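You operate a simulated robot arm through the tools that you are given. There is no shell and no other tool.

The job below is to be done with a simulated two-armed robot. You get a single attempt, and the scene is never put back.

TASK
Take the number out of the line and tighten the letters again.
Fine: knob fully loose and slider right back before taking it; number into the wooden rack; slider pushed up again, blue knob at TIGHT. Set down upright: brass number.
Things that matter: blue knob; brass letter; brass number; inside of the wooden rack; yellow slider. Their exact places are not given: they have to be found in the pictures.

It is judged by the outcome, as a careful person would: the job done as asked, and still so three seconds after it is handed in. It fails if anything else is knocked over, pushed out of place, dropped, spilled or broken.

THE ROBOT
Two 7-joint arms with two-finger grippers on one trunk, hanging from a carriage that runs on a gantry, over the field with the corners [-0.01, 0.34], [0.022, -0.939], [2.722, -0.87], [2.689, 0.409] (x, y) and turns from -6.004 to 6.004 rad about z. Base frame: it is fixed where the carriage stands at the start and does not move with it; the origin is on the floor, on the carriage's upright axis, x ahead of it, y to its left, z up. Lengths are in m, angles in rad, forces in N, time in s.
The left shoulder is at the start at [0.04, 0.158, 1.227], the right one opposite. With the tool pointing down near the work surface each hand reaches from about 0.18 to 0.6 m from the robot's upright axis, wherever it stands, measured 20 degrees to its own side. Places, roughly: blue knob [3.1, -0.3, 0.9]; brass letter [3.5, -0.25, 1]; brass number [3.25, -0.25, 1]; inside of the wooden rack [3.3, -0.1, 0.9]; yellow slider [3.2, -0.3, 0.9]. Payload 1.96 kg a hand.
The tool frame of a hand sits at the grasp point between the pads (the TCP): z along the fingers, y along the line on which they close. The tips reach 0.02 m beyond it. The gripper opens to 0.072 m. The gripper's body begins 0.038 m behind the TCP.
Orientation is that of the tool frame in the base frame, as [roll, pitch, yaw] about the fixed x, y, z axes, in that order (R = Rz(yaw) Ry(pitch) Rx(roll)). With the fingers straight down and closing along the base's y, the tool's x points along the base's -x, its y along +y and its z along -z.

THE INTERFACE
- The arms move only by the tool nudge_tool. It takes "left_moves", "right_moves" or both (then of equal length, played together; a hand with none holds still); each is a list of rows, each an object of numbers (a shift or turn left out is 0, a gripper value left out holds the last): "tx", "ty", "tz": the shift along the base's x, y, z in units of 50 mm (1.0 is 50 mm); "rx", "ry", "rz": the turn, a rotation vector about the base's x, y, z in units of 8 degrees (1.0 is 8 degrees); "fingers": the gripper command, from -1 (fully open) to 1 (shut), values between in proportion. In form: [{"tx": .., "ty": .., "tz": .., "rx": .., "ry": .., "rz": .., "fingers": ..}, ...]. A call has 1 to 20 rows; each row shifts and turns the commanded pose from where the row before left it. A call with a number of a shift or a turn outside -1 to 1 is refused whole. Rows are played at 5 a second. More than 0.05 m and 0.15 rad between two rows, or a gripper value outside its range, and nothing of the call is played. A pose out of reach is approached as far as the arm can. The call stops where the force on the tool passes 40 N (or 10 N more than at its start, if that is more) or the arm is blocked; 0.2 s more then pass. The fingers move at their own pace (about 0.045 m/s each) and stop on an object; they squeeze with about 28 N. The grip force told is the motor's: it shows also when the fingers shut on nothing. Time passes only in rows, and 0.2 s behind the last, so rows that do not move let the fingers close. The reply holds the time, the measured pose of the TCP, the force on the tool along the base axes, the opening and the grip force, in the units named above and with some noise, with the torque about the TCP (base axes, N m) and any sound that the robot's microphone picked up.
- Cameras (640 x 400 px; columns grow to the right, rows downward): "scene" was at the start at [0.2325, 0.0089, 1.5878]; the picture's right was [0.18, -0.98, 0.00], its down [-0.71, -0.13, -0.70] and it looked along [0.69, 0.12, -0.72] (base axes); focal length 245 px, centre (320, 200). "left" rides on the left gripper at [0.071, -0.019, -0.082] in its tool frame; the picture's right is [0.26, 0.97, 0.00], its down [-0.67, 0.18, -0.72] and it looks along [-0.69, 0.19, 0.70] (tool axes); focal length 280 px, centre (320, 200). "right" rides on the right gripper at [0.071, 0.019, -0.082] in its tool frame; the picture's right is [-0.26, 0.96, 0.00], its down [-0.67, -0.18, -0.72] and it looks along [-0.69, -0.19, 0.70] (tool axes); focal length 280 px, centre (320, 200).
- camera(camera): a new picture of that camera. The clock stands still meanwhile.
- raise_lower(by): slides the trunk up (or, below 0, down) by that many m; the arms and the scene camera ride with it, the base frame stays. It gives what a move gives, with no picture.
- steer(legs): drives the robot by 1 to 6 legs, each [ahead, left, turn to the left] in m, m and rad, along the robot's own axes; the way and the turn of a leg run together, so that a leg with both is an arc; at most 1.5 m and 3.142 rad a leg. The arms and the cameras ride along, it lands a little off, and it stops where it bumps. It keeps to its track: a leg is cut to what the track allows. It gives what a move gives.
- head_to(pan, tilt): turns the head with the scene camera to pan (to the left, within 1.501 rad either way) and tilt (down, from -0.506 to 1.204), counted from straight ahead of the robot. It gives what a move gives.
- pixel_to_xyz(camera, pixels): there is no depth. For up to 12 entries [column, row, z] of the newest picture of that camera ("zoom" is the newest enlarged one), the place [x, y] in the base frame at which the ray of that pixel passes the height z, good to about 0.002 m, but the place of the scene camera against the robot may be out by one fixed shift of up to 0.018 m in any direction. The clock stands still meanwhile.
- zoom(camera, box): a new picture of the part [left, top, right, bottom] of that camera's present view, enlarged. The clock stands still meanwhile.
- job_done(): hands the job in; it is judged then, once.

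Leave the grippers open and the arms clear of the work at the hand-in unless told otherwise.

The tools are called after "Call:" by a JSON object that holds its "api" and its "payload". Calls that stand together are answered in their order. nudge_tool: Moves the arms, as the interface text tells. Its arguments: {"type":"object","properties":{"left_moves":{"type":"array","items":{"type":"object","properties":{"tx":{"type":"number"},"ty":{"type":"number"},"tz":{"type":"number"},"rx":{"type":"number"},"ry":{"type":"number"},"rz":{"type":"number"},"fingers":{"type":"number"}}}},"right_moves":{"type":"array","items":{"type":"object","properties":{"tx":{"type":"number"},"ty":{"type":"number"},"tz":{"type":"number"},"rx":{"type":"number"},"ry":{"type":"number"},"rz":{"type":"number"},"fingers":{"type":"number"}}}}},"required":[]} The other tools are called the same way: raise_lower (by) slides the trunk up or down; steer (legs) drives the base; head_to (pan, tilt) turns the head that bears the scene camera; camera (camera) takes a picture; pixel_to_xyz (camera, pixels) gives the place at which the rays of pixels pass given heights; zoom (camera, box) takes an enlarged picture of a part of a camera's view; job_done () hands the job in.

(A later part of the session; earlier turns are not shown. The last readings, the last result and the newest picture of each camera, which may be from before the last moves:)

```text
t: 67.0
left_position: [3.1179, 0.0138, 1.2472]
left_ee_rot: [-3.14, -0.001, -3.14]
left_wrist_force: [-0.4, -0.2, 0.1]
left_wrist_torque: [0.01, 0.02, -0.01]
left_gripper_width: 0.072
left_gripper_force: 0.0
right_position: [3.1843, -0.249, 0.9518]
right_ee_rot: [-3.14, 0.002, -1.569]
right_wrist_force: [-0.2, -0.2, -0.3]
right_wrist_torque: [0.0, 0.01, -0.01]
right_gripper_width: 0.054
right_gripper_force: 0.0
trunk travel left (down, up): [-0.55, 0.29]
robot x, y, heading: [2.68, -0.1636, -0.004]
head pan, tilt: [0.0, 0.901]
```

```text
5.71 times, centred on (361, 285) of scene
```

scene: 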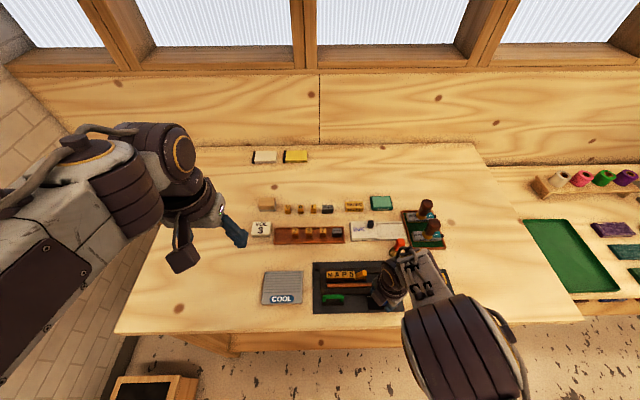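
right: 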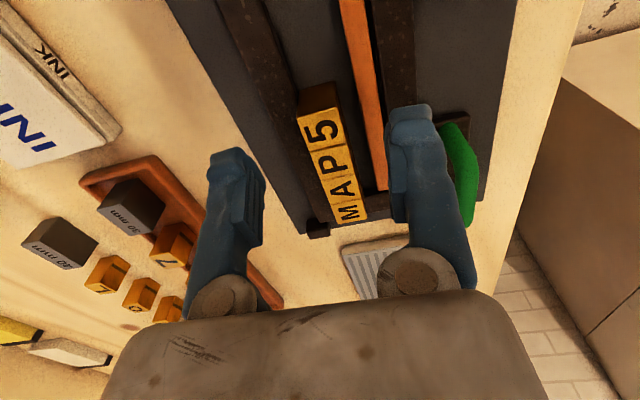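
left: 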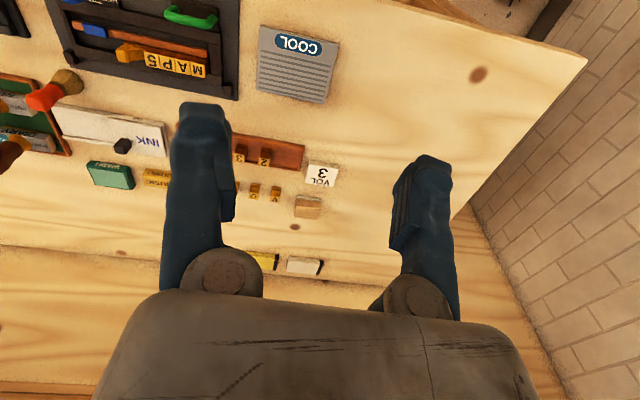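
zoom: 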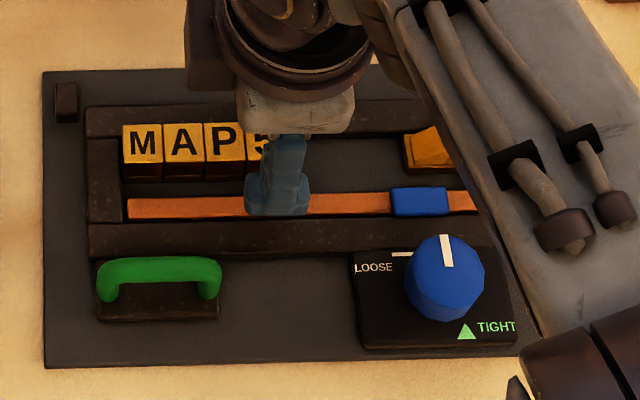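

I'll zoom to compare the 5 with the hand directly in the camera, since the readings carry 1–2 mm of noise.

Call:
{"api": "zoom", "payload": {"camera": "right", "box": [240, 70, 400, 170]}}

```text
4.00 times, centred on (320, 120) of right
```

zoom: 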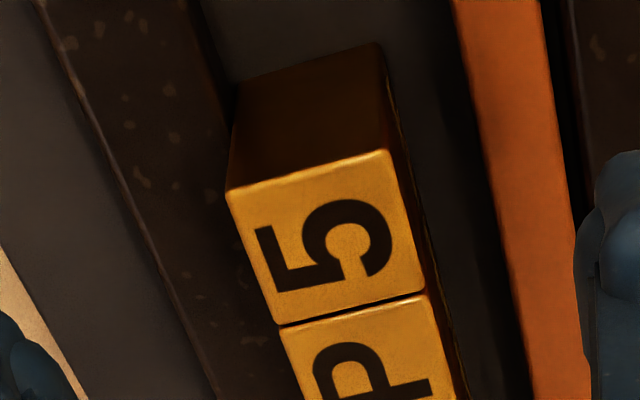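

In the tool frame, the 5's centre is about 2 mm toward −y of the TCP. I'll shift −4 mm in y, so the finger stays well clear of P, and lower to z≈0.925.

Call:
{"api": "nudge_tool", "payload": {"right_moves": [{"ty": -0.08, "tx": -0.015}, {"tz": -0.2}, {"tz": -0.2}, {"tz": -0.14}, {}]}}

Call:
{"api": "camera", "payload": {"camera": "right"}}

Call:
{"api": "zoom", "payload": {"camera": "right", "box": [200, 70, 440, 220]}}

```text
t: 68.2
left_position: [3.1174, 0.0148, 1.2469]
left_ee_rot: [3.141, 0.0, -3.139]
left_wrist_force: [-0.1, 0.2, -0.5]
left_wrist_torque: [0.02, 0.03, 0.0]
left_gripper_width: 0.0722
left_gripper_force: 0.1
right_position: [3.1845, -0.2571, 0.9241]
right_ee_rot: [3.141, 0.0, -1.57]
right_wrist_force: [0.3, -0.5, 0.5]
right_wrist_torque: [0.01, 0.02, -0.02]
right_gripper_width: 0.0541
right_gripper_force: 0.2
trunk travel left (down, up): [-0.55, 0.29]
robot x, y, heading: [2.6851, -0.1651, 0.007]
head pan, tilt: [0.0, 0.901]
```

```text
taken
```

right: 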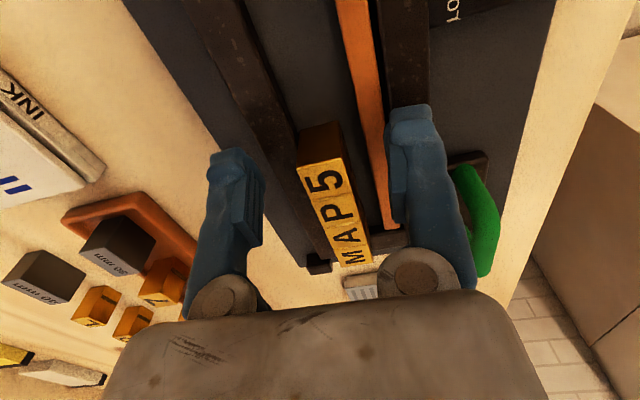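

```text
2.67 times, centred on (320, 145) of right
```

zoom: 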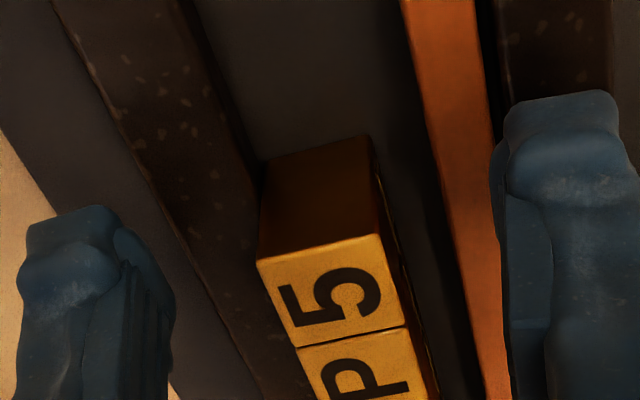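

From the visible near face I estimate the 5's centre is about 6–7 mm toward +y of the TCP. I'll shift +4.5 mm in y and close the fingers on the 5.

Call:
{"api": "nudge_tool", "payload": {"right_moves": [{"ty": 0.09}, {}, {"fingers": 0}, {"fingers": 0.3}, {}]}}

Call:
{"api": "camera", "payload": {"camera": "right"}}

Call:
{"api": "zoom", "payload": {"camera": "right", "box": [200, 70, 440, 220]}}

```text
t: 69.4
left_position: [3.1164, 0.0131, 1.2468]
left_ee_rot: [-3.141, -0.001, -3.139]
left_wrist_force: [0.1, 1.1, 0.2]
left_wrist_torque: [-0.01, -0.01, -0.05]
left_gripper_width: 0.0719
left_gripper_force: 0.1
right_position: [3.1841, -0.2506, 0.924]
right_ee_rot: [-3.141, 0.0, -1.57]
right_wrist_force: [0.7, 0.0, -0.8]
right_wrist_torque: [-0.01, -0.01, 0.0]
right_gripper_width: 0.0249
right_gripper_force: 0.1
trunk travel left (down, up): [-0.55, 0.29]
robot x, y, heading: [2.6853, -0.1615, 0.004]
head pan, tilt: [0.0, 0.901]
```

```text
taken
```

right: 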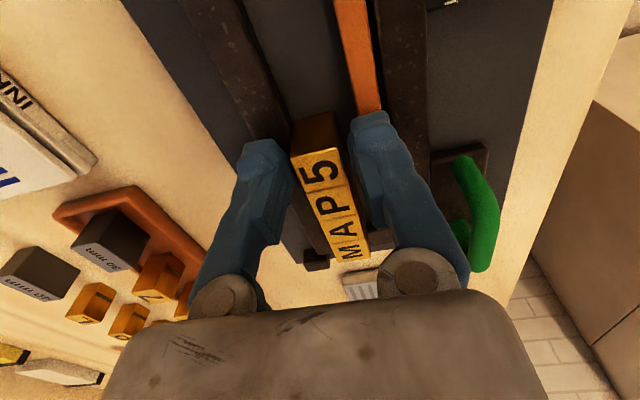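

```text
2.67 times, centred on (320, 145) of right
```

zoom: 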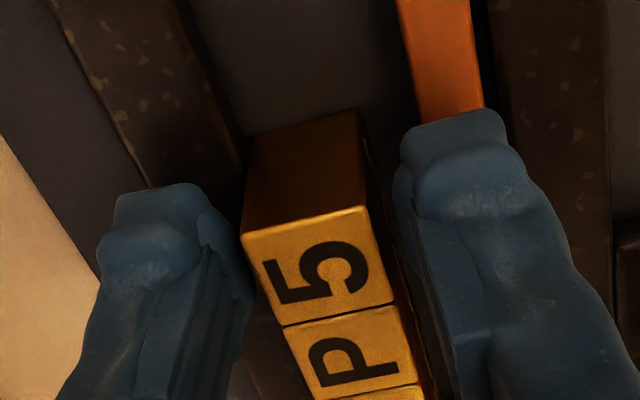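

The pads straddle the 5, with an estimated 4 mm margin to P and no forces. I'll close firmly.

Call:
{"api": "nudge_tool", "payload": {"right_moves": [{"fingers": 1}, {"fingers": 1}, {"fingers": 1}]}}

Call:
{"api": "zoom", "payload": {"camera": "right", "box": [200, 70, 440, 220]}}

```text
t: 70.2
left_position: [3.1167, 0.013, 1.2464]
left_ee_rot: [3.141, -0.001, -3.14]
left_wrist_force: [0.1, 0.1, 0.3]
left_wrist_torque: [-0.03, -0.01, -0.02]
left_gripper_width: 0.0721
left_gripper_force: 0.1
right_position: [3.1834, -0.2507, 0.9243]
right_ee_rot: [3.14, 0.002, -1.572]
right_wrist_force: [0.2, 0.5, 0.7]
right_wrist_torque: [0.01, 0.0, -0.01]
right_gripper_width: 0.0189
right_gripper_force: 28.1
trunk travel left (down, up): [-0.55, 0.29]
robot x, y, heading: [2.6831, -0.161, 0.002]
head pan, tilt: [0.0, 0.901]
```

```text
2.67 times, centred on (320, 145) of right
```

zoom: 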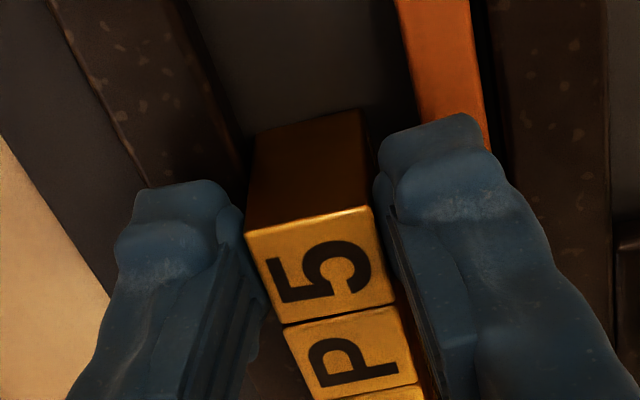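

Gripped at 18.9 mm. I'll slide the 5 away from P by 2 mm, then lift it slowly.

Call:
{"api": "nudge_tool", "payload": {"right_moves": [{"ty": -0.04}, {"tz": 0.15}, {"tz": 0.15}, {"tz": 0.2}, {"tz": 0.3}, {}]}}

Call:
{"api": "camera", "payload": {"camera": "right"}}

Call:
{"api": "zoom", "payload": {"camera": "scene", "box": [305, 240, 417, 310]}}

```text
t: 71.6
left_position: [3.1161, 0.0124, 1.2462]
left_ee_rot: [3.142, 0.001, -3.14]
left_wrist_force: [0.8, -0.5, 0.2]
left_wrist_torque: [-0.01, 0.01, 0.01]
left_gripper_width: 0.0719
left_gripper_force: 0.1
right_position: [3.1835, -0.2525, 0.9638]
right_ee_rot: [3.141, 0.0, -1.57]
right_wrist_force: [-0.7, 0.1, -0.6]
right_wrist_torque: [-0.01, 0.01, 0.04]
right_gripper_width: 0.0187
right_gripper_force: 28.3
trunk travel left (down, up): [-0.55, 0.29]
robot x, y, heading: [2.683, -0.1611, -0.003]
head pan, tilt: [0.0, 0.901]
```

```text
taken
```

right: 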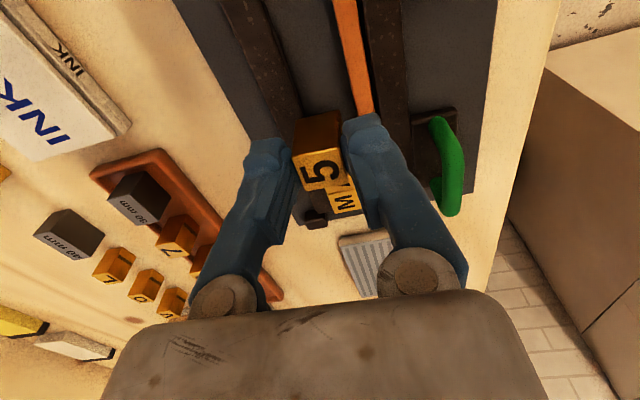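

```text
5.71 times, centred on (361, 275) of scene
```

zoom: 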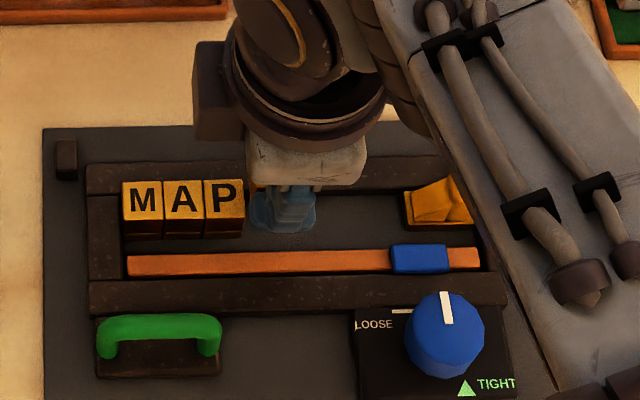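

The 5 is out and M A P stay in place. I'll raise it well clear to z≈1.10.

Call:
{"api": "nudge_tool", "payload": {"right_moves": [{"tz": 0.8}, {"tz": 1}, {"tz": 1}, {}]}}

Call:
{"api": "camera", "payload": {"camera": "left"}}

Call:
{"api": "camera", "payload": {"camera": "scene"}}

```text
t: 72.6
left_position: [3.1177, 0.0127, 1.2464]
left_ee_rot: [-3.141, 0.001, -3.141]
left_wrist_force: [0.1, -0.5, -0.1]
left_wrist_torque: [-0.02, -0.02, 0.02]
left_gripper_width: 0.0718
left_gripper_force: 0.1
right_position: [3.1834, -0.2559, 1.1045]
right_ee_rot: [-3.141, 0.0, -1.571]
right_wrist_force: [-0.4, 0.6, -1.2]
right_wrist_torque: [0.0, -0.01, 0.0]
right_gripper_width: 0.019
right_gripper_force: 28.0
trunk travel left (down, up): [-0.55, 0.29]
robot x, y, heading: [2.6839, -0.1599, 0.001]
head pan, tilt: [0.0, 0.901]
```

```text
taken
```

left: 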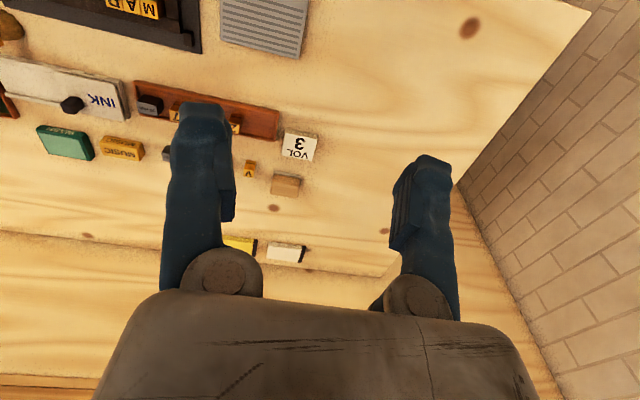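

```text
taken
```

scene: 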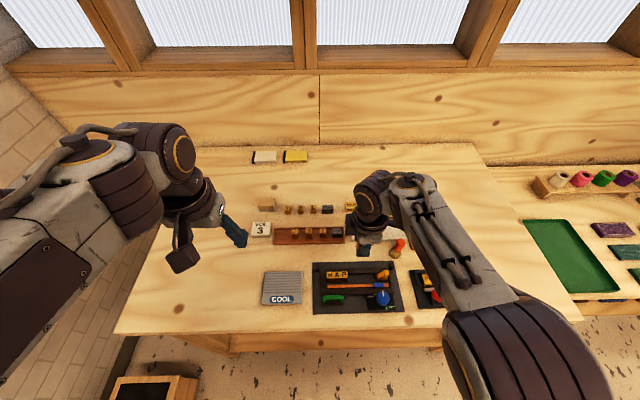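

The 5 is held at z≈1.10, above everything. The rack's free spot, near (3.317, −0.035), is too far from the right shoulder at this heading. I'll drive left about 0.145 m and then turn 45° left, which brings the right shoulder forward.

Call:
{"api": "steer", "payload": {"legs": [[0, 0.145, 0], [0, 0, 0.785]]}}

Call:
{"api": "head_to", "payload": {"pan": -0.65, "tilt": 0.9}}

Call:
{"api": "camera", "payload": {"camera": "scene"}}

Call:
{"api": "camera", "payload": {"camera": "right"}}

```text
t: 76.0
left_position: [2.8712, 0.4107, 1.2461]
left_ee_rot: [-3.141, 0.001, -2.367]
left_wrist_force: [-0.8, 0.0, -0.2]
left_wrist_torque: [0.03, -0.02, -0.02]
left_gripper_width: 0.0718
left_gripper_force: 0.0
right_position: [3.1078, 0.2632, 1.1035]
right_ee_rot: [3.141, 0.0, -0.798]
right_wrist_force: [0.5, -1.1, -1.6]
right_wrist_torque: [0.04, 0.03, -0.03]
right_gripper_width: 0.0188
right_gripper_force: 27.5
trunk travel left (down, up): [-0.55, 0.29]
robot x, y, heading: [2.6813, -0.0167, 0.775]
head pan, tilt: [0.0, 0.901]
```

```text
t: 77.0
left_position: [2.8714, 0.4097, 1.2471]
left_ee_rot: [-3.141, 0.0, -2.369]
left_wrist_force: [0.0, -0.2, 0.0]
left_wrist_torque: [-0.04, 0.02, -0.02]
left_gripper_width: 0.072
left_gripper_force: 0.0
right_position: [3.1083, 0.2653, 1.1031]
right_ee_rot: [3.141, 0.001, -0.799]
right_wrist_force: [-0.4, 0.0, -1.5]
right_wrist_torque: [0.01, -0.01, 0.01]
right_gripper_width: 0.0189
right_gripper_force: 27.7
trunk travel left (down, up): [-0.55, 0.29]
robot x, y, heading: [2.6847, -0.0158, 0.779]
head pan, tilt: [-0.649, 0.901]
```

```text
taken
```

scene: 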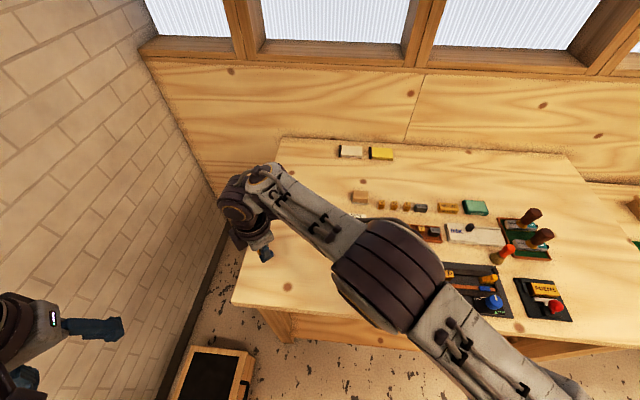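

```text
taken
```

right: 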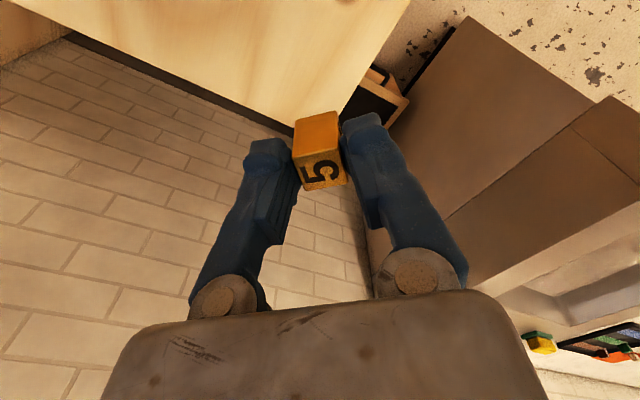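

The turn went fine. Now I'll carry the 5 over toward the rack at the same height while rotating the tool back to yaw −π/2.

Call:
{"api": "nudge_tool", "payload": {"right_moves": [{"tx": 0.48, "ty": -0.81, "rz": -0.69}, {"tx": 0.48, "ty": -0.81, "rz": -0.69}, {"tx": 0.48, "ty": -0.81, "rz": -0.69}, {"tx": 0.48, "ty": -0.81, "rz": -0.69}, {"tx": 0.48, "ty": -0.81, "rz": -0.69}, {"tx": 0.48, "ty": -0.81, "rz": -0.69}, {"tx": 0.48, "ty": -0.81, "rz": -0.69}, {"tx": 0.48, "ty": -0.81, "rz": -0.69}, {}]}}

Call:
{"api": "camera", "payload": {"camera": "right"}}

Call:
{"api": "camera", "payload": {"camera": "scene"}}

```text
t: 79.0
left_position: [2.8717, 0.4102, 1.2463]
left_ee_rot: [3.141, 0.0, -2.367]
left_wrist_force: [0.5, -0.3, 0.1]
left_wrist_torque: [-0.03, 0.02, 0.03]
left_gripper_width: 0.072
left_gripper_force: 0.0
right_position: [3.2992, -0.0596, 1.1038]
right_ee_rot: [-3.141, 0.0, -1.568]
right_wrist_force: [0.3, -0.2, 0.1]
right_wrist_torque: [0.02, -0.03, 0.0]
right_gripper_width: 0.0189
right_gripper_force: 27.6
trunk travel left (down, up): [-0.55, 0.29]
robot x, y, heading: [2.6837, -0.0169, 0.773]
head pan, tilt: [-0.649, 0.901]
```

```text
taken
```

right: 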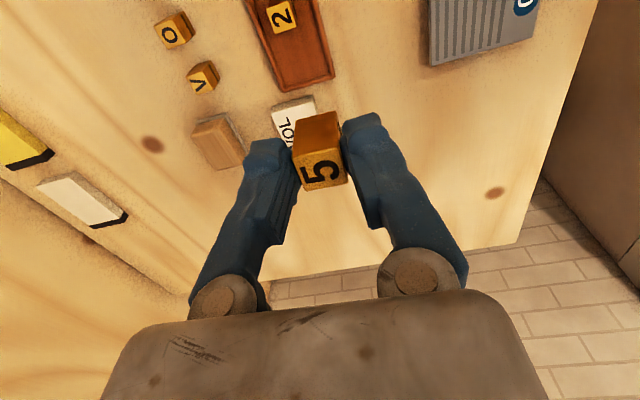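

```text
taken
```

scene: 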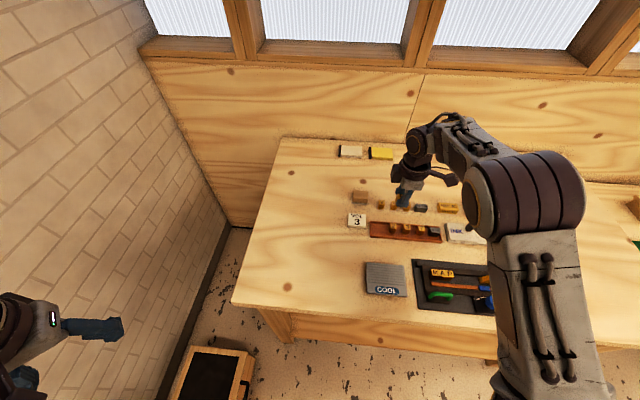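

The hand is at (3.299, −0.060, 1.104). The rack's left end shows at about (300,80) and the 2 at about (283,15). I'll zoom in to locate the free space.

Call:
{"api": "zoom", "payload": {"camera": "right", "box": [220, 0, 380, 100]}}

Call:
{"api": "zoom", "payload": {"camera": "scene", "box": [340, 180, 468, 260]}}

```text
4.00 times, centred on (300, 50) of right
```

zoom: 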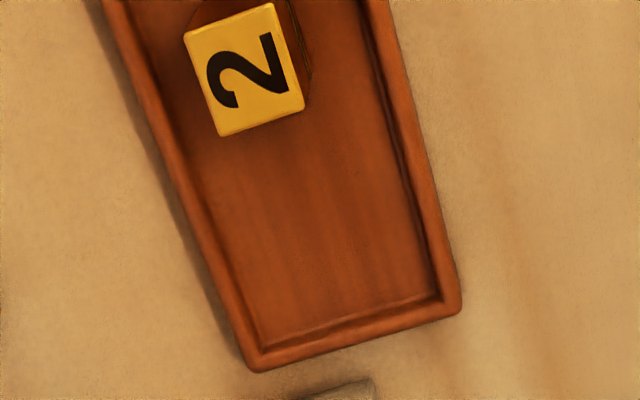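

```text
5.00 times, centred on (404, 220) of scene
```

zoom: 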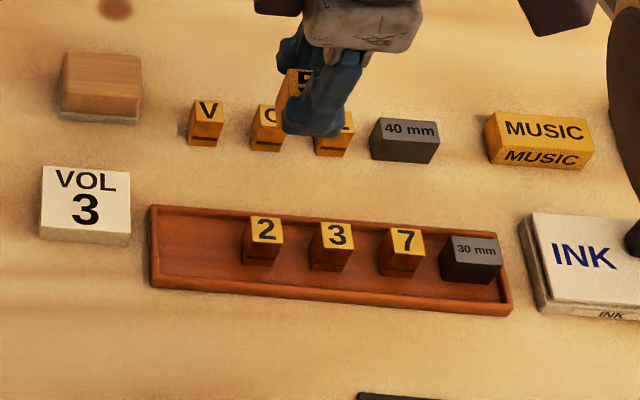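

Call:
{"api": "pixel_to_xyz", "payload": {"camera": "right", "pixels": [[285, 92.5, 0.893], [335, 75, 0.893], [286, 86, 0.885], [330, 74, 0.885], [255, 25, 0.893], [323, 20, 0.893], [266.5, 8, 0.912], [288, 1, 0.912], [296, 26, 0.912], [274, 34, 0.912]]}}

```text
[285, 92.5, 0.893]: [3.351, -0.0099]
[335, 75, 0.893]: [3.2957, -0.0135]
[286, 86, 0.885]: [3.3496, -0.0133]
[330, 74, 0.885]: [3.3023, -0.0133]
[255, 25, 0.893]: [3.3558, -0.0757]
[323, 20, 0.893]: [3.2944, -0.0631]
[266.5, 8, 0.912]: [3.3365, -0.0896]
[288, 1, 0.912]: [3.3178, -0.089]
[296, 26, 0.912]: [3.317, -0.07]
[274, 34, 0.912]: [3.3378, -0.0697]
```

The rack interior spans about x 3.300–3.349, and the free space runs from y −0.070 (left face of the 2) to −0.0145 (left wall). I'll aim for (3.325, −0.043) and lower to z≈0.97 first.

Call:
{"api": "nudge_tool", "payload": {"right_moves": [{"tx": 0.52, "ty": 0.32}, {"tz": -0.9}, {"tz": -0.9}, {"tz": -0.8}, {}]}}

Call:
{"api": "camera", "payload": {"camera": "right"}}

Call:
{"api": "zoom", "payload": {"camera": "scene", "box": [340, 180, 468, 260]}}

```text
t: 80.2
left_position: [2.8713, 0.4117, 1.2463]
left_ee_rot: [3.141, 0.001, -2.367]
left_wrist_force: [-0.3, 0.6, -0.8]
left_wrist_torque: [0.0, -0.02, -0.02]
left_gripper_width: 0.0719
left_gripper_force: 0.0
right_position: [3.3261, -0.0433, 0.974]
right_ee_rot: [-3.141, -0.001, -1.569]
right_wrist_force: [-0.4, 0.1, -1.4]
right_wrist_torque: [0.02, 0.01, 0.01]
right_gripper_width: 0.0188
right_gripper_force: 28.4
trunk travel left (down, up): [-0.55, 0.29]
robot x, y, heading: [2.6823, -0.0146, 0.777]
head pan, tilt: [-0.649, 0.901]
```

```text
taken
```

right: 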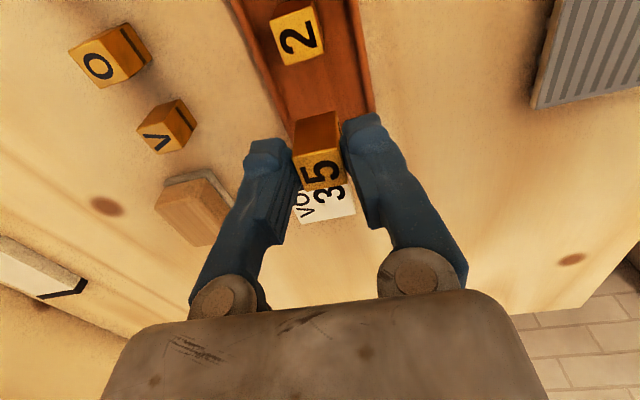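

```text
5.00 times, centred on (404, 220) of scene
```

zoom: 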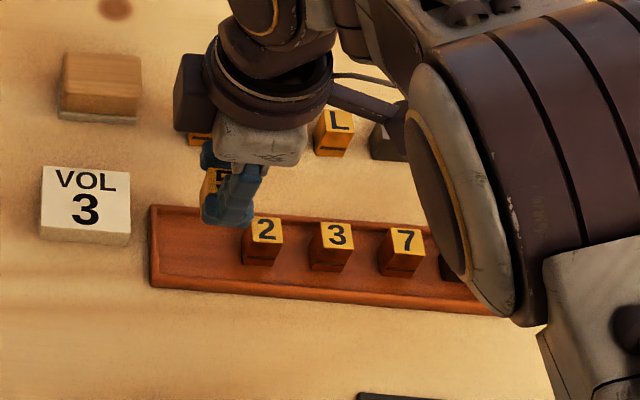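

It's aligned left of the 2. I'll lower to z≈0.944 and check again.

Call:
{"api": "nudge_tool", "payload": {"right_moves": [{"tz": -0.3}, {"tz": -0.3}, {}]}}

Call:
{"api": "camera", "payload": {"camera": "right"}}

Call:
{"api": "zoom", "payload": {"camera": "right", "box": [220, 30, 412, 150]}}

```text
t: 81.0
left_position: [2.8713, 0.4104, 1.2474]
left_ee_rot: [-3.142, 0.001, -2.368]
left_wrist_force: [-0.5, 0.1, -0.7]
left_wrist_torque: [0.02, 0.03, 0.0]
left_gripper_width: 0.0722
left_gripper_force: 0.0
right_position: [3.3253, -0.0442, 0.9429]
right_ee_rot: [-3.142, 0.0, -1.569]
right_wrist_force: [0.1, 0.2, -1.4]
right_wrist_torque: [-0.04, 0.0, -0.02]
right_gripper_width: 0.0189
right_gripper_force: 28.3
trunk travel left (down, up): [-0.55, 0.29]
robot x, y, heading: [2.6792, -0.0165, 0.776]
head pan, tilt: [-0.649, 0.901]
```

```text
taken
```

right: 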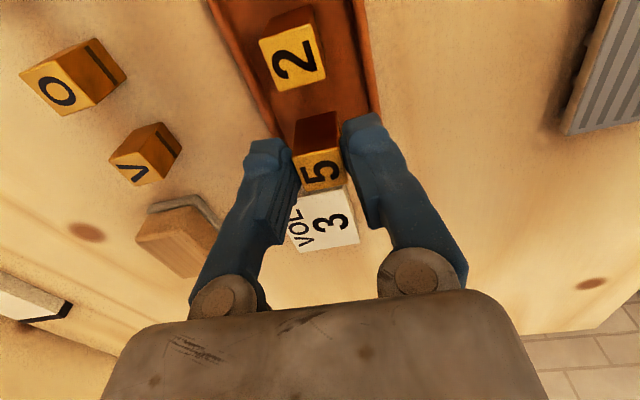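

```text
3.33 times, centred on (316, 90) of right
```

zoom: 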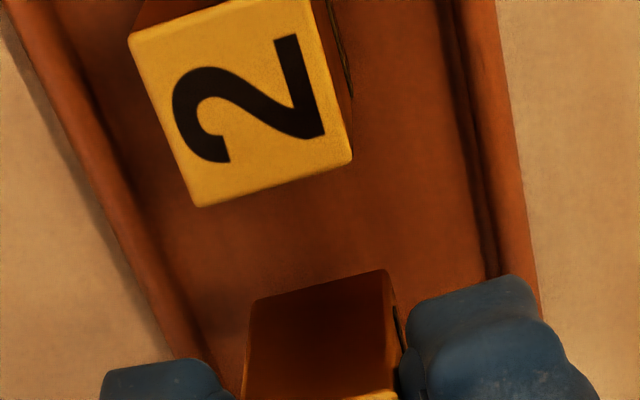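

The 5 is inside the rack outline with good clearance to the walls and the 2. I'll lower in small rows until it touches.

Call:
{"api": "nudge_tool", "payload": {"right_moves": [{"tz": -0.1}, {"tz": -0.1}, {"tz": -0.06}, {}]}}

Call:
{"api": "nudge_tool", "payload": {"right_moves": [{"tz": -0.05}, {"tz": -0.05}, {}]}}

Call:
{"api": "zoom", "payload": {"camera": "right", "box": [220, 30, 412, 150]}}

```text
t: 82.0
left_position: [2.8716, 0.4112, 1.2477]
left_ee_rot: [-3.141, -0.001, -2.37]
left_wrist_force: [-0.6, 0.7, 1.0]
left_wrist_torque: [0.01, 0.0, -0.01]
left_gripper_width: 0.0722
left_gripper_force: 0.0
right_position: [3.3257, -0.0447, 0.9309]
right_ee_rot: [3.141, 0.001, -1.568]
right_wrist_force: [0.9, -0.3, -1.1]
right_wrist_torque: [-0.01, -0.01, 0.02]
right_gripper_width: 0.0188
right_gripper_force: 28.4
trunk travel left (down, up): [-0.55, 0.29]
robot x, y, heading: [2.6836, -0.0177, 0.776]
head pan, tilt: [-0.649, 0.901]
```

```text
t: 82.8
left_position: [2.8709, 0.4109, 1.2479]
left_ee_rot: [3.141, 0.0, -2.368]
left_wrist_force: [0.3, -0.4, -0.5]
left_wrist_torque: [0.01, -0.01, -0.02]
left_gripper_width: 0.072
left_gripper_force: 0.1
right_position: [3.3253, -0.0443, 0.9248]
right_ee_rot: [3.141, 0.0, -1.568]
right_wrist_force: [0.1, -0.1, -1.0]
right_wrist_torque: [-0.01, 0.04, 0.0]
right_gripper_width: 0.0188
right_gripper_force: 28.2
trunk travel left (down, up): [-0.55, 0.29]
robot x, y, heading: [2.6776, -0.0152, 0.774]
head pan, tilt: [-0.649, 0.901]
```

```text
3.33 times, centred on (316, 90) of right
```

zoom: 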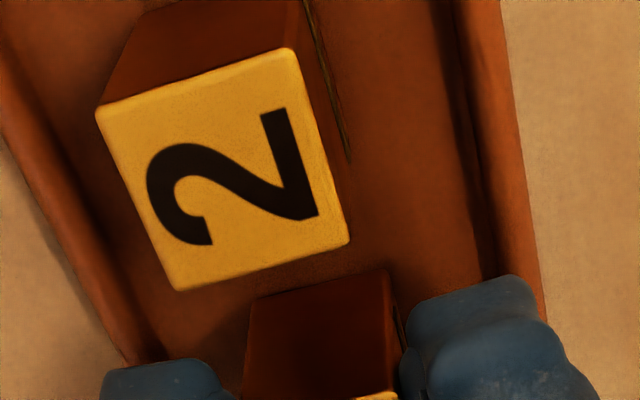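

No contact yet at z≈0.925. I'll go down in 1.5 mm rows.

Call:
{"api": "nudge_tool", "payload": {"right_moves": [{"tz": -0.03}, {"tz": -0.03}, {}]}}

Call:
{"api": "nudge_tool", "payload": {"right_moves": [{"tz": -0.03}, {}]}}

```text
t: 83.6
left_position: [2.8734, 0.4102, 1.2457]
left_ee_rot: [3.142, 0.001, -2.369]
left_wrist_force: [0.2, -0.3, -0.3]
left_wrist_torque: [-0.03, -0.03, 0.04]
left_gripper_width: 0.0718
left_gripper_force: 0.1
right_position: [3.3271, -0.0444, 0.9234]
right_ee_rot: [-3.141, 0.001, -1.567]
right_wrist_force: [-8.5, 0.2, 23.2]
right_wrist_torque: [-0.03, 0.15, 0.01]
right_gripper_width: 0.0189
right_gripper_force: 27.9
trunk travel left (down, up): [-0.55, 0.29]
robot x, y, heading: [2.6827, -0.0163, 0.776]
head pan, tilt: [-0.649, 0.901]
```

```text
t: 84.2
left_position: [2.8726, 0.4107, 1.2473]
left_ee_rot: [-3.139, 0.0, -2.367]
left_wrist_force: [0.6, 0.0, -0.5]
left_wrist_torque: [-0.03, 0.01, -0.05]
left_gripper_width: 0.0721
left_gripper_force: 0.1
right_position: [3.3266, -0.0436, 0.9211]
right_ee_rot: [-3.139, -0.001, -1.568]
right_wrist_force: [-6.1, 0.6, 23.4]
right_wrist_torque: [0.03, 0.1, -0.01]
right_gripper_width: 0.019
right_gripper_force: 27.5
trunk travel left (down, up): [-0.55, 0.29]
robot x, y, heading: [2.6835, -0.0202, 0.777]
head pan, tilt: [-0.649, 0.901]
```

The 5 is touching the rack floor, with 23 N upward. I'll ease up 1 mm, then open just enough to let go.

Call:
{"api": "nudge_tool", "payload": {"right_moves": [{"tz": 0.025}, {}]}}

Call:
{"api": "nudge_tool", "payload": {"right_moves": [{"fingers": 0.25}, {"fingers": 0.25}, {}]}}

Call:
{"api": "camera", "payload": {"camera": "right"}}

Call:
{"api": "zoom", "payload": {"camera": "right", "box": [220, 90, 412, 210]}}

```text
t: 84.8
left_position: [2.873, 0.4107, 1.246]
left_ee_rot: [3.142, -0.001, -2.368]
left_wrist_force: [0.1, 0.7, 0.9]
left_wrist_torque: [0.04, 0.03, 0.0]
left_gripper_width: 0.0722
left_gripper_force: 0.0
right_position: [3.3266, -0.0453, 0.9221]
right_ee_rot: [3.14, -0.001, -1.57]
right_wrist_force: [1.1, 1.0, 1.3]
right_wrist_torque: [0.04, -0.02, 0.01]
right_gripper_width: 0.019
right_gripper_force: 28.3
trunk travel left (down, up): [-0.55, 0.29]
robot x, y, heading: [2.6841, -0.0188, 0.773]
head pan, tilt: [-0.649, 0.901]
```

```text
t: 85.6
left_position: [2.8715, 0.4116, 1.247]
left_ee_rot: [3.141, 0.0, -2.367]
left_wrist_force: [0.1, -0.4, 0.3]
left_wrist_torque: [0.0, -0.04, 0.0]
left_gripper_width: 0.0719
left_gripper_force: 0.1
right_position: [3.3272, -0.0445, 0.9213]
right_ee_rot: [3.141, 0.0, -1.567]
right_wrist_force: [-0.2, 0.2, -0.1]
right_wrist_torque: [-0.03, -0.01, 0.0]
right_gripper_width: 0.027
right_gripper_force: 0.1
trunk travel left (down, up): [-0.55, 0.29]
robot x, y, heading: [2.6839, -0.0161, 0.766]
head pan, tilt: [-0.649, 0.901]
```

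```text
taken
```

right: 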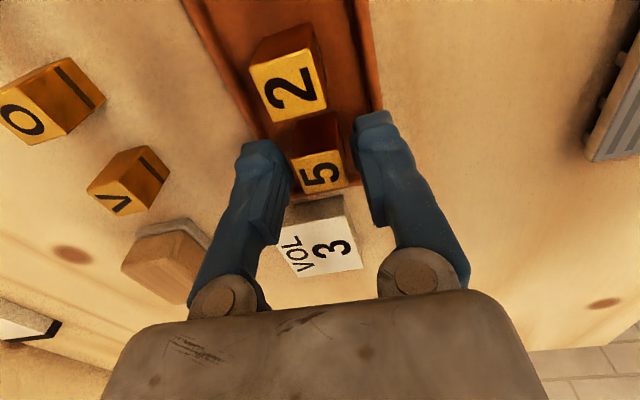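

```text
3.33 times, centred on (316, 150) of right
```

zoom: 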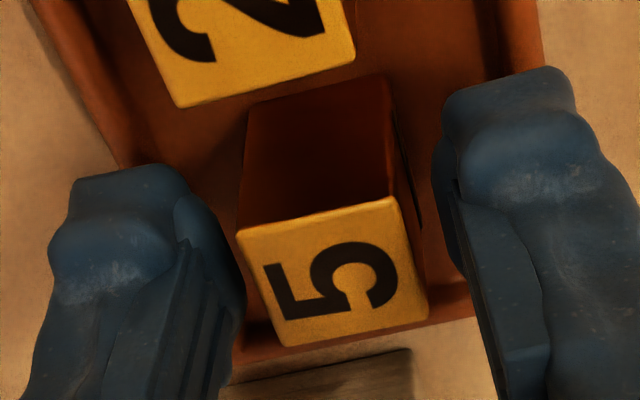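

The 5 is standing free between the opened fingers. I'll lift straight up slowly, then check.

Call:
{"api": "nudge_tool", "payload": {"right_moves": [{"tz": 0.2}, {"tz": 0.3}, {"tz": 0.5}, {"tz": 0.8}, {"tz": 0.8}, {}]}}

Call:
{"api": "camera", "payload": {"camera": "right"}}

Call:
{"api": "zoom", "payload": {"camera": "right", "box": [220, 0, 412, 120]}}

```text
t: 87.0
left_position: [2.8724, 0.41, 1.2464]
left_ee_rot: [-3.141, 0.0, -2.368]
left_wrist_force: [0.4, 0.1, -0.1]
left_wrist_torque: [0.02, 0.0, -0.05]
left_gripper_width: 0.0718
left_gripper_force: 0.0
right_position: [3.322, -0.0437, 1.055]
right_ee_rot: [3.141, 0.0, -1.568]
right_wrist_force: [0.5, -0.1, 0.1]
right_wrist_torque: [0.0, 0.0, 0.02]
right_gripper_width: 0.0269
right_gripper_force: 0.0
trunk travel left (down, up): [-0.55, 0.29]
robot x, y, heading: [2.6799, -0.0174, 0.774]
head pan, tilt: [-0.649, 0.901]
```

```text
taken
```

right: 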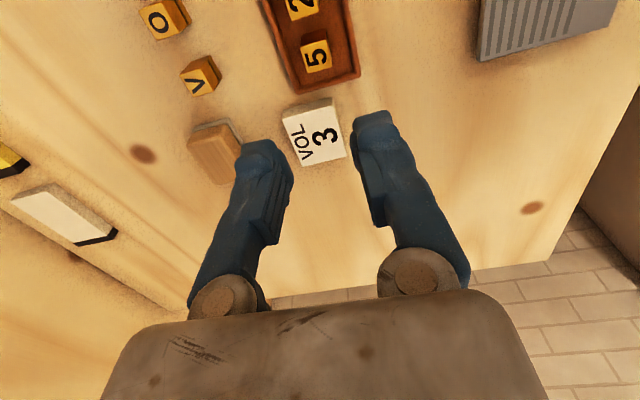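

```text
3.33 times, centred on (316, 60) of right
```

zoom: 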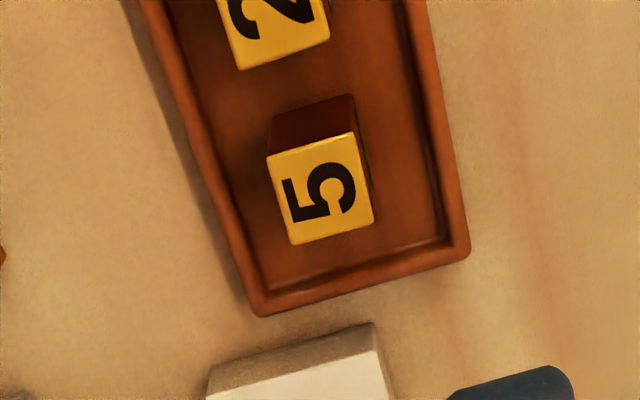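

The 5 stands upright in the rack, left of the 2, and nothing else moved. I'll raise the hand and bring it back nearer the robot, then return the robot to heading 0 and drive right.

Call:
{"api": "nudge_tool", "payload": {"right_moves": [{"tz": 1}, {"tx": -0.74, "ty": 0.48}, {"tx": -0.74, "ty": 0.48}, {"tx": -0.74, "ty": 0.48}, {"tx": -0.74, "ty": 0.48}, {"tx": -0.74, "ty": 0.48}, {"tx": -0.74, "ty": 0.48}, {}]}}

Call:
{"api": "steer", "payload": {"legs": [[0, 0, -0.775], [0, -0.145, 0]]}}

Call:
{"api": "head_to", "payload": {"pan": 0.0, "tilt": 0.9}}

Call:
{"api": "camera", "payload": {"camera": "scene"}}

```text
t: 88.8
left_position: [2.8735, 0.4113, 1.2471]
left_ee_rot: [3.142, 0.001, -2.369]
left_wrist_force: [-0.3, 0.0, 0.2]
left_wrist_torque: [0.0, 0.02, -0.01]
left_gripper_width: 0.0719
left_gripper_force: 0.0
right_position: [3.1, 0.1034, 1.1035]
right_ee_rot: [-3.141, 0.0, -1.569]
right_wrist_force: [-0.7, -0.7, -0.4]
right_wrist_torque: [-0.05, 0.02, 0.0]
right_gripper_width: 0.027
right_gripper_force: 0.1
trunk travel left (down, up): [-0.55, 0.29]
robot x, y, heading: [2.6824, -0.0177, 0.777]
head pan, tilt: [-0.649, 0.901]
```

```text
t: 92.2
left_position: [3.1166, 0.0047, 1.2472]
left_ee_rot: [-3.141, 0.001, 3.133]
left_wrist_force: [0.6, -0.2, -0.5]
left_wrist_torque: [-0.02, 0.01, 0.04]
left_gripper_width: 0.072
left_gripper_force: 0.0
right_position: [3.0635, -0.3752, 1.1029]
right_ee_rot: [-3.14, 0.0, -2.35]
right_wrist_force: [1.0, -0.1, 0.6]
right_wrist_torque: [-0.02, 0.04, 0.0]
right_gripper_width: 0.0269
right_gripper_force: 0.1
trunk travel left (down, up): [-0.55, 0.29]
robot x, y, heading: [2.6817, -0.1639, -0.008]
head pan, tilt: [-0.649, 0.901]
```

```text
t: 93.3
left_position: [3.117, 0.0046, 1.247]
left_ee_rot: [3.141, -0.001, 3.132]
left_wrist_force: [-0.5, 0.0, 0.0]
left_wrist_torque: [0.06, -0.01, -0.01]
left_gripper_width: 0.0718
left_gripper_force: 0.1
right_position: [3.063, -0.3741, 1.1023]
right_ee_rot: [3.141, 0.0, -2.349]
right_wrist_force: [0.2, 0.9, -0.4]
right_wrist_torque: [0.0, -0.02, 0.0]
right_gripper_width: 0.0272
right_gripper_force: 0.1
trunk travel left (down, up): [-0.55, 0.29]
robot x, y, heading: [2.6796, -0.1668, -0.007]
head pan, tilt: [0.0, 0.901]
```

```text
taken
```

scene: 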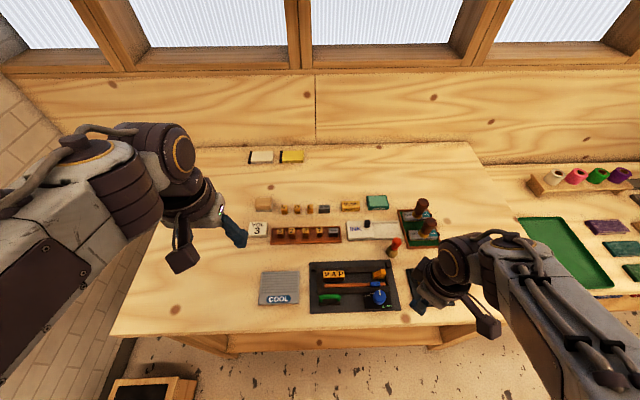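

I see all four numbers in the rack and the line now reads M A P. I'll zoom the scene camera to confirm the states of the rack and device.

Call:
{"api": "zoom", "payload": {"camera": "scene", "box": [240, 210, 416, 320]}}

Call:
{"api": "nudge_tool", "payload": {"right_moves": [{"rz": 0.8, "tx": 0.4, "ty": 0.1}, {"rz": 0.8, "tx": 0.5, "ty": 0.1}, {"rz": 0.8, "tx": 0.5, "ty": 0.1}, {"rz": 0.8, "tx": 0.5, "ty": 0.1}, {"rz": 0.8, "tx": 0.4, "ty": 0.1}, {"rz": 0.8}, {"rz": 0.77}, {"fingers": -0.8}, {}]}}

Call:
{"api": "camera", "payload": {"camera": "right"}}

```text
3.64 times, centred on (328, 265) of scene
```

zoom: 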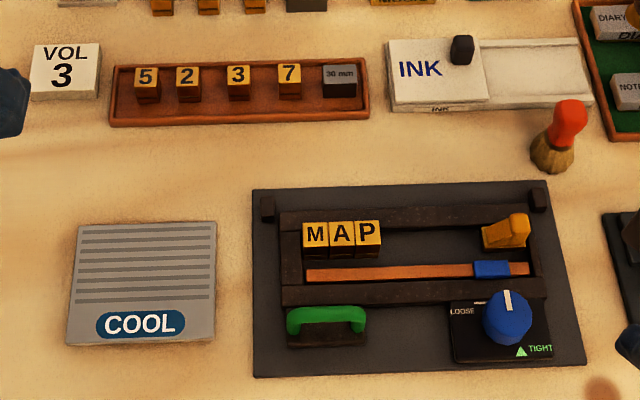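

```text
t: 95.3
left_position: [3.1164, 0.0042, 1.2465]
left_ee_rot: [-3.141, 0.0, 3.133]
left_wrist_force: [-0.1, -1.2, -1.0]
left_wrist_torque: [-0.03, -0.03, 0.03]
left_gripper_width: 0.0719
left_gripper_force: 0.1
right_position: [3.1781, -0.3501, 1.1035]
right_ee_rot: [3.141, 0.001, -1.572]
right_wrist_force: [0.0, -0.9, -0.8]
right_wrist_torque: [-0.02, 0.02, 0.0]
right_gripper_width: 0.065
right_gripper_force: 0.1
trunk travel left (down, up): [-0.55, 0.29]
robot x, y, heading: [2.6761, -0.1662, -0.013]
head pan, tilt: [0.0, 0.901]
```

```text
taken
```

right: 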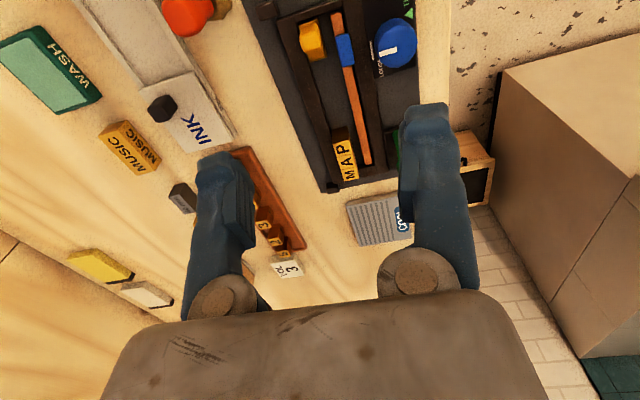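

The rack holds 5 2 3 7 plus the spacer, and M A P remain in place. Next is pushing the slider up. I'll lower over the fin at about (3.186, −0.352) to z≈1.0 and check alignment.

Call:
{"api": "nudge_tool", "payload": {"right_moves": [{"tx": 0.15, "ty": -0.04}, {"tz": -0.7}, {"tz": -0.7}, {"tz": -0.6}, {}]}}

Call:
{"api": "camera", "payload": {"camera": "right"}}

Call:
{"api": "zoom", "payload": {"camera": "right", "box": [240, 70, 400, 170]}}

```text
t: 96.5
left_position: [3.1164, 0.005, 1.2458]
left_ee_rot: [3.141, -0.002, 3.133]
left_wrist_force: [0.7, -0.6, 0.6]
left_wrist_torque: [0.02, 0.02, -0.04]
left_gripper_width: 0.0721
left_gripper_force: 0.1
right_position: [3.1833, -0.3549, 1.0048]
right_ee_rot: [3.141, 0.002, -1.573]
right_wrist_force: [-0.9, -0.2, 0.6]
right_wrist_torque: [-0.01, -0.01, -0.02]
right_gripper_width: 0.0649
right_gripper_force: 0.1
trunk travel left (down, up): [-0.55, 0.29]
robot x, y, heading: [2.6823, -0.1633, -0.008]
head pan, tilt: [0.0, 0.901]
```

```text
taken
```

right: 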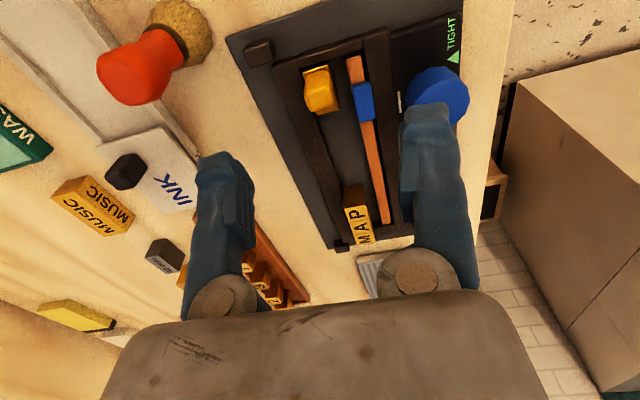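

```text
4.00 times, centred on (320, 120) of right
```

zoom: 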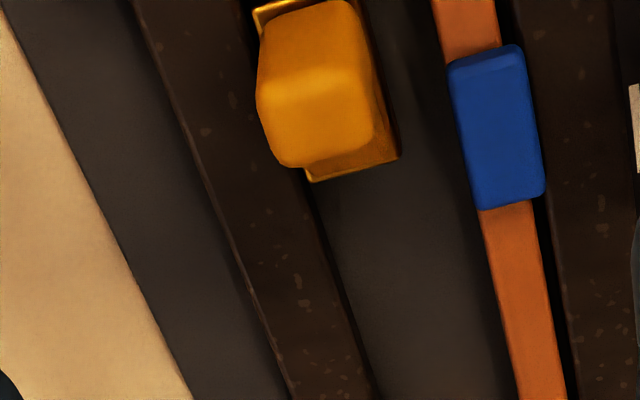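

The fin is about 2 mm further in +x and 5 mm in +y from the TCP. I'll correct, lower to z≈0.93 and check.

Call:
{"api": "nudge_tool", "payload": {"right_moves": [{"tx": 0.05, "ty": 0.08}, {"tz": -0.5}, {"tz": -0.5}, {"tz": -0.48}, {}]}}

Call:
{"api": "camera", "payload": {"camera": "right"}}

```text
t: 97.7
left_position: [3.1157, 0.0065, 1.2476]
left_ee_rot: [-3.142, -0.001, 3.133]
left_wrist_force: [-0.1, -0.4, 0.3]
left_wrist_torque: [0.02, 0.01, -0.01]
left_gripper_width: 0.0719
left_gripper_force: 0.0
right_position: [3.1885, -0.3458, 0.9302]
right_ee_rot: [3.141, 0.002, -1.572]
right_wrist_force: [0.7, -0.1, -0.3]
right_wrist_torque: [0.01, -0.01, -0.03]
right_gripper_width: 0.0648
right_gripper_force: 0.1
trunk travel left (down, up): [-0.55, 0.29]
robot x, y, heading: [2.6819, -0.1673, -0.005]
head pan, tilt: [0.0, 0.901]
```

```text
taken
```

right: 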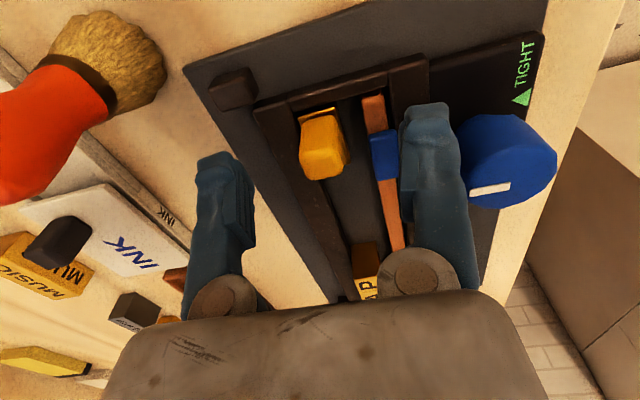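

The fin sits between the fingers. I'll shift −2 mm in y and close on it.

Call:
{"api": "nudge_tool", "payload": {"right_moves": [{"ty": -0.04}, {"fingers": 1}, {"fingers": 1}, {"fingers": 1}, {"fingers": 1}]}}

Call:
{"api": "camera", "payload": {"camera": "right"}}

```text
t: 98.9
left_position: [3.1162, 0.0053, 1.2473]
left_ee_rot: [3.141, -0.001, 3.133]
left_wrist_force: [0.5, -0.3, 0.0]
left_wrist_torque: [0.01, -0.05, 0.01]
left_gripper_width: 0.0722
left_gripper_force: 0.0
right_position: [3.1871, -0.3494, 0.9288]
right_ee_rot: [3.14, -0.001, -1.572]
right_wrist_force: [-6.5, 0.1, 1.1]
right_wrist_torque: [0.08, 0.08, 0.18]
right_gripper_width: 0.0166
right_gripper_force: 30.6
trunk travel left (down, up): [-0.55, 0.29]
robot x, y, heading: [2.6831, -0.1659, -0.005]
head pan, tilt: [0.0, 0.901]
```

```text
taken
```

right: 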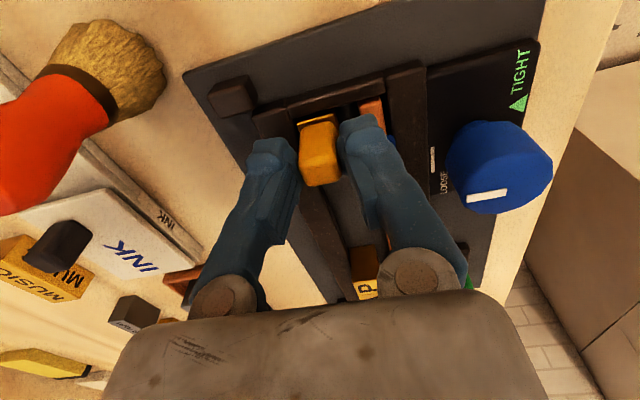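

Gripped at 16.6 mm. I'll push the slider left (+y) in small rows, first 30 mm.

Call:
{"api": "nudge_tool", "payload": {"right_moves": [{"tx": -0.01, "ty": 0.12}, {"ty": 0.12}, {"ty": 0.12}, {"ty": 0.12}, {"ty": 0.12}, {}]}}

```text
t: 100.3
left_position: [3.1156, 0.0045, 1.2466]
left_ee_rot: [-3.141, -0.001, 3.132]
left_wrist_force: [-0.6, -0.2, 0.4]
left_wrist_torque: [0.0, -0.04, 0.01]
left_gripper_width: 0.072
left_gripper_force: 0.0
right_position: [3.1864, -0.3196, 0.9296]
right_ee_rot: [3.141, -0.002, -1.572]
right_wrist_force: [-10.0, -0.1, 9.3]
right_wrist_torque: [-0.23, 0.09, 0.27]
right_gripper_width: 0.0163
right_gripper_force: 40.4
trunk travel left (down, up): [-0.55, 0.29]
robot x, y, heading: [2.683, -0.1664, -0.011]
head pan, tilt: [0.0, 0.901]
```

Call:
{"api": "nudge_tool", "payload": {"right_moves": [{"tx": -0.015, "ty": 0.12, "tz": 0.004}, {"ty": 0.12}, {"ty": 0.12}, {"ty": 0.12}, {"ty": 0.12}, {}]}}

Call:
{"api": "camera", "payload": {"camera": "right"}}

```text
t: 101.7
left_position: [3.1148, 0.0061, 1.2462]
left_ee_rot: [-3.14, 0.0, 3.132]
left_wrist_force: [0.4, 0.5, 0.3]
left_wrist_torque: [-0.02, -0.02, 0.01]
left_gripper_width: 0.0722
left_gripper_force: 0.1
right_position: [3.1854, -0.2902, 0.9299]
right_ee_rot: [-3.141, -0.001, -1.571]
right_wrist_force: [-10.5, 0.4, 14.2]
right_wrist_torque: [0.11, 0.15, 0.23]
right_gripper_width: 0.0163
right_gripper_force: 40.5
trunk travel left (down, up): [-0.55, 0.29]
robot x, y, heading: [2.6817, -0.1679, -0.006]
head pan, tilt: [0.0, 0.901]
```

```text
taken
```

right: 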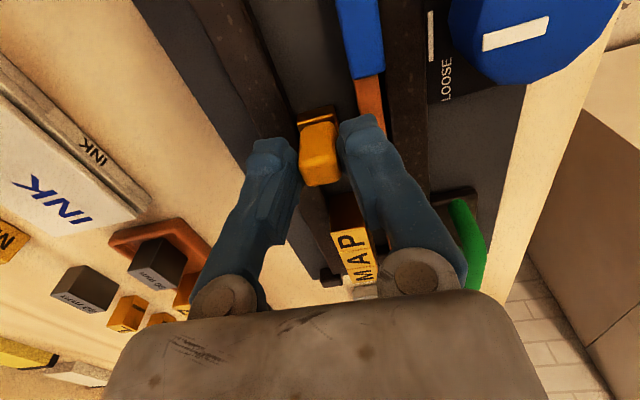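

About 20 mm remains to P. I'll ease the loads and push on in smaller rows.

Call:
{"api": "nudge_tool", "payload": {"right_moves": [{"tx": -0.015, "tz": 0.008, "ty": 0.08}, {"ty": 0.08}, {"ty": 0.08}, {"ty": 0.06}, {}]}}

Call:
{"api": "camera", "payload": {"camera": "right"}}

Call:
{"api": "zoom", "payload": {"camera": "scene", "box": [300, 245, 412, 315]}}

```text
t: 102.9
left_position: [3.1169, 0.0053, 1.2464]
left_ee_rot: [3.141, -0.002, 3.133]
left_wrist_force: [-0.2, 0.5, 0.2]
left_wrist_torque: [0.03, -0.01, -0.01]
left_gripper_width: 0.0721
left_gripper_force: 0.0
right_position: [3.1844, -0.2735, 0.9303]
right_ee_rot: [3.141, 0.0, -1.574]
right_wrist_force: [-1.9, -1.3, -3.1]
right_wrist_torque: [-0.45, 0.01, 0.26]
right_gripper_width: 0.0162
right_gripper_force: 39.8
trunk travel left (down, up): [-0.55, 0.29]
robot x, y, heading: [2.6836, -0.1661, -0.008]
head pan, tilt: [0.0, 0.901]
```

```text
taken
```

right: 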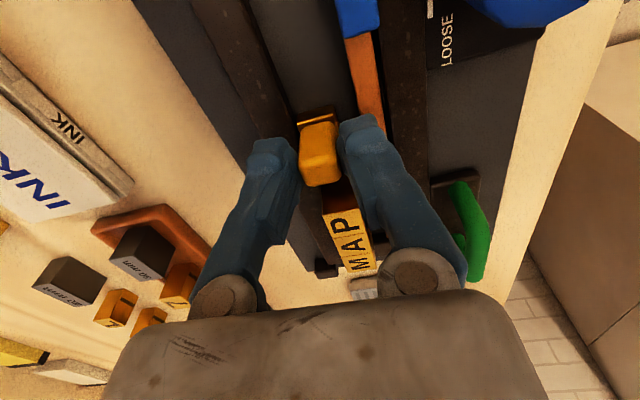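

```text
5.71 times, centred on (356, 280) of scene
```

zoom: 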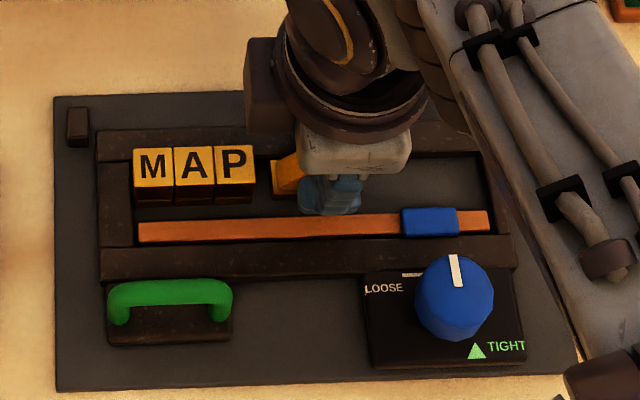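

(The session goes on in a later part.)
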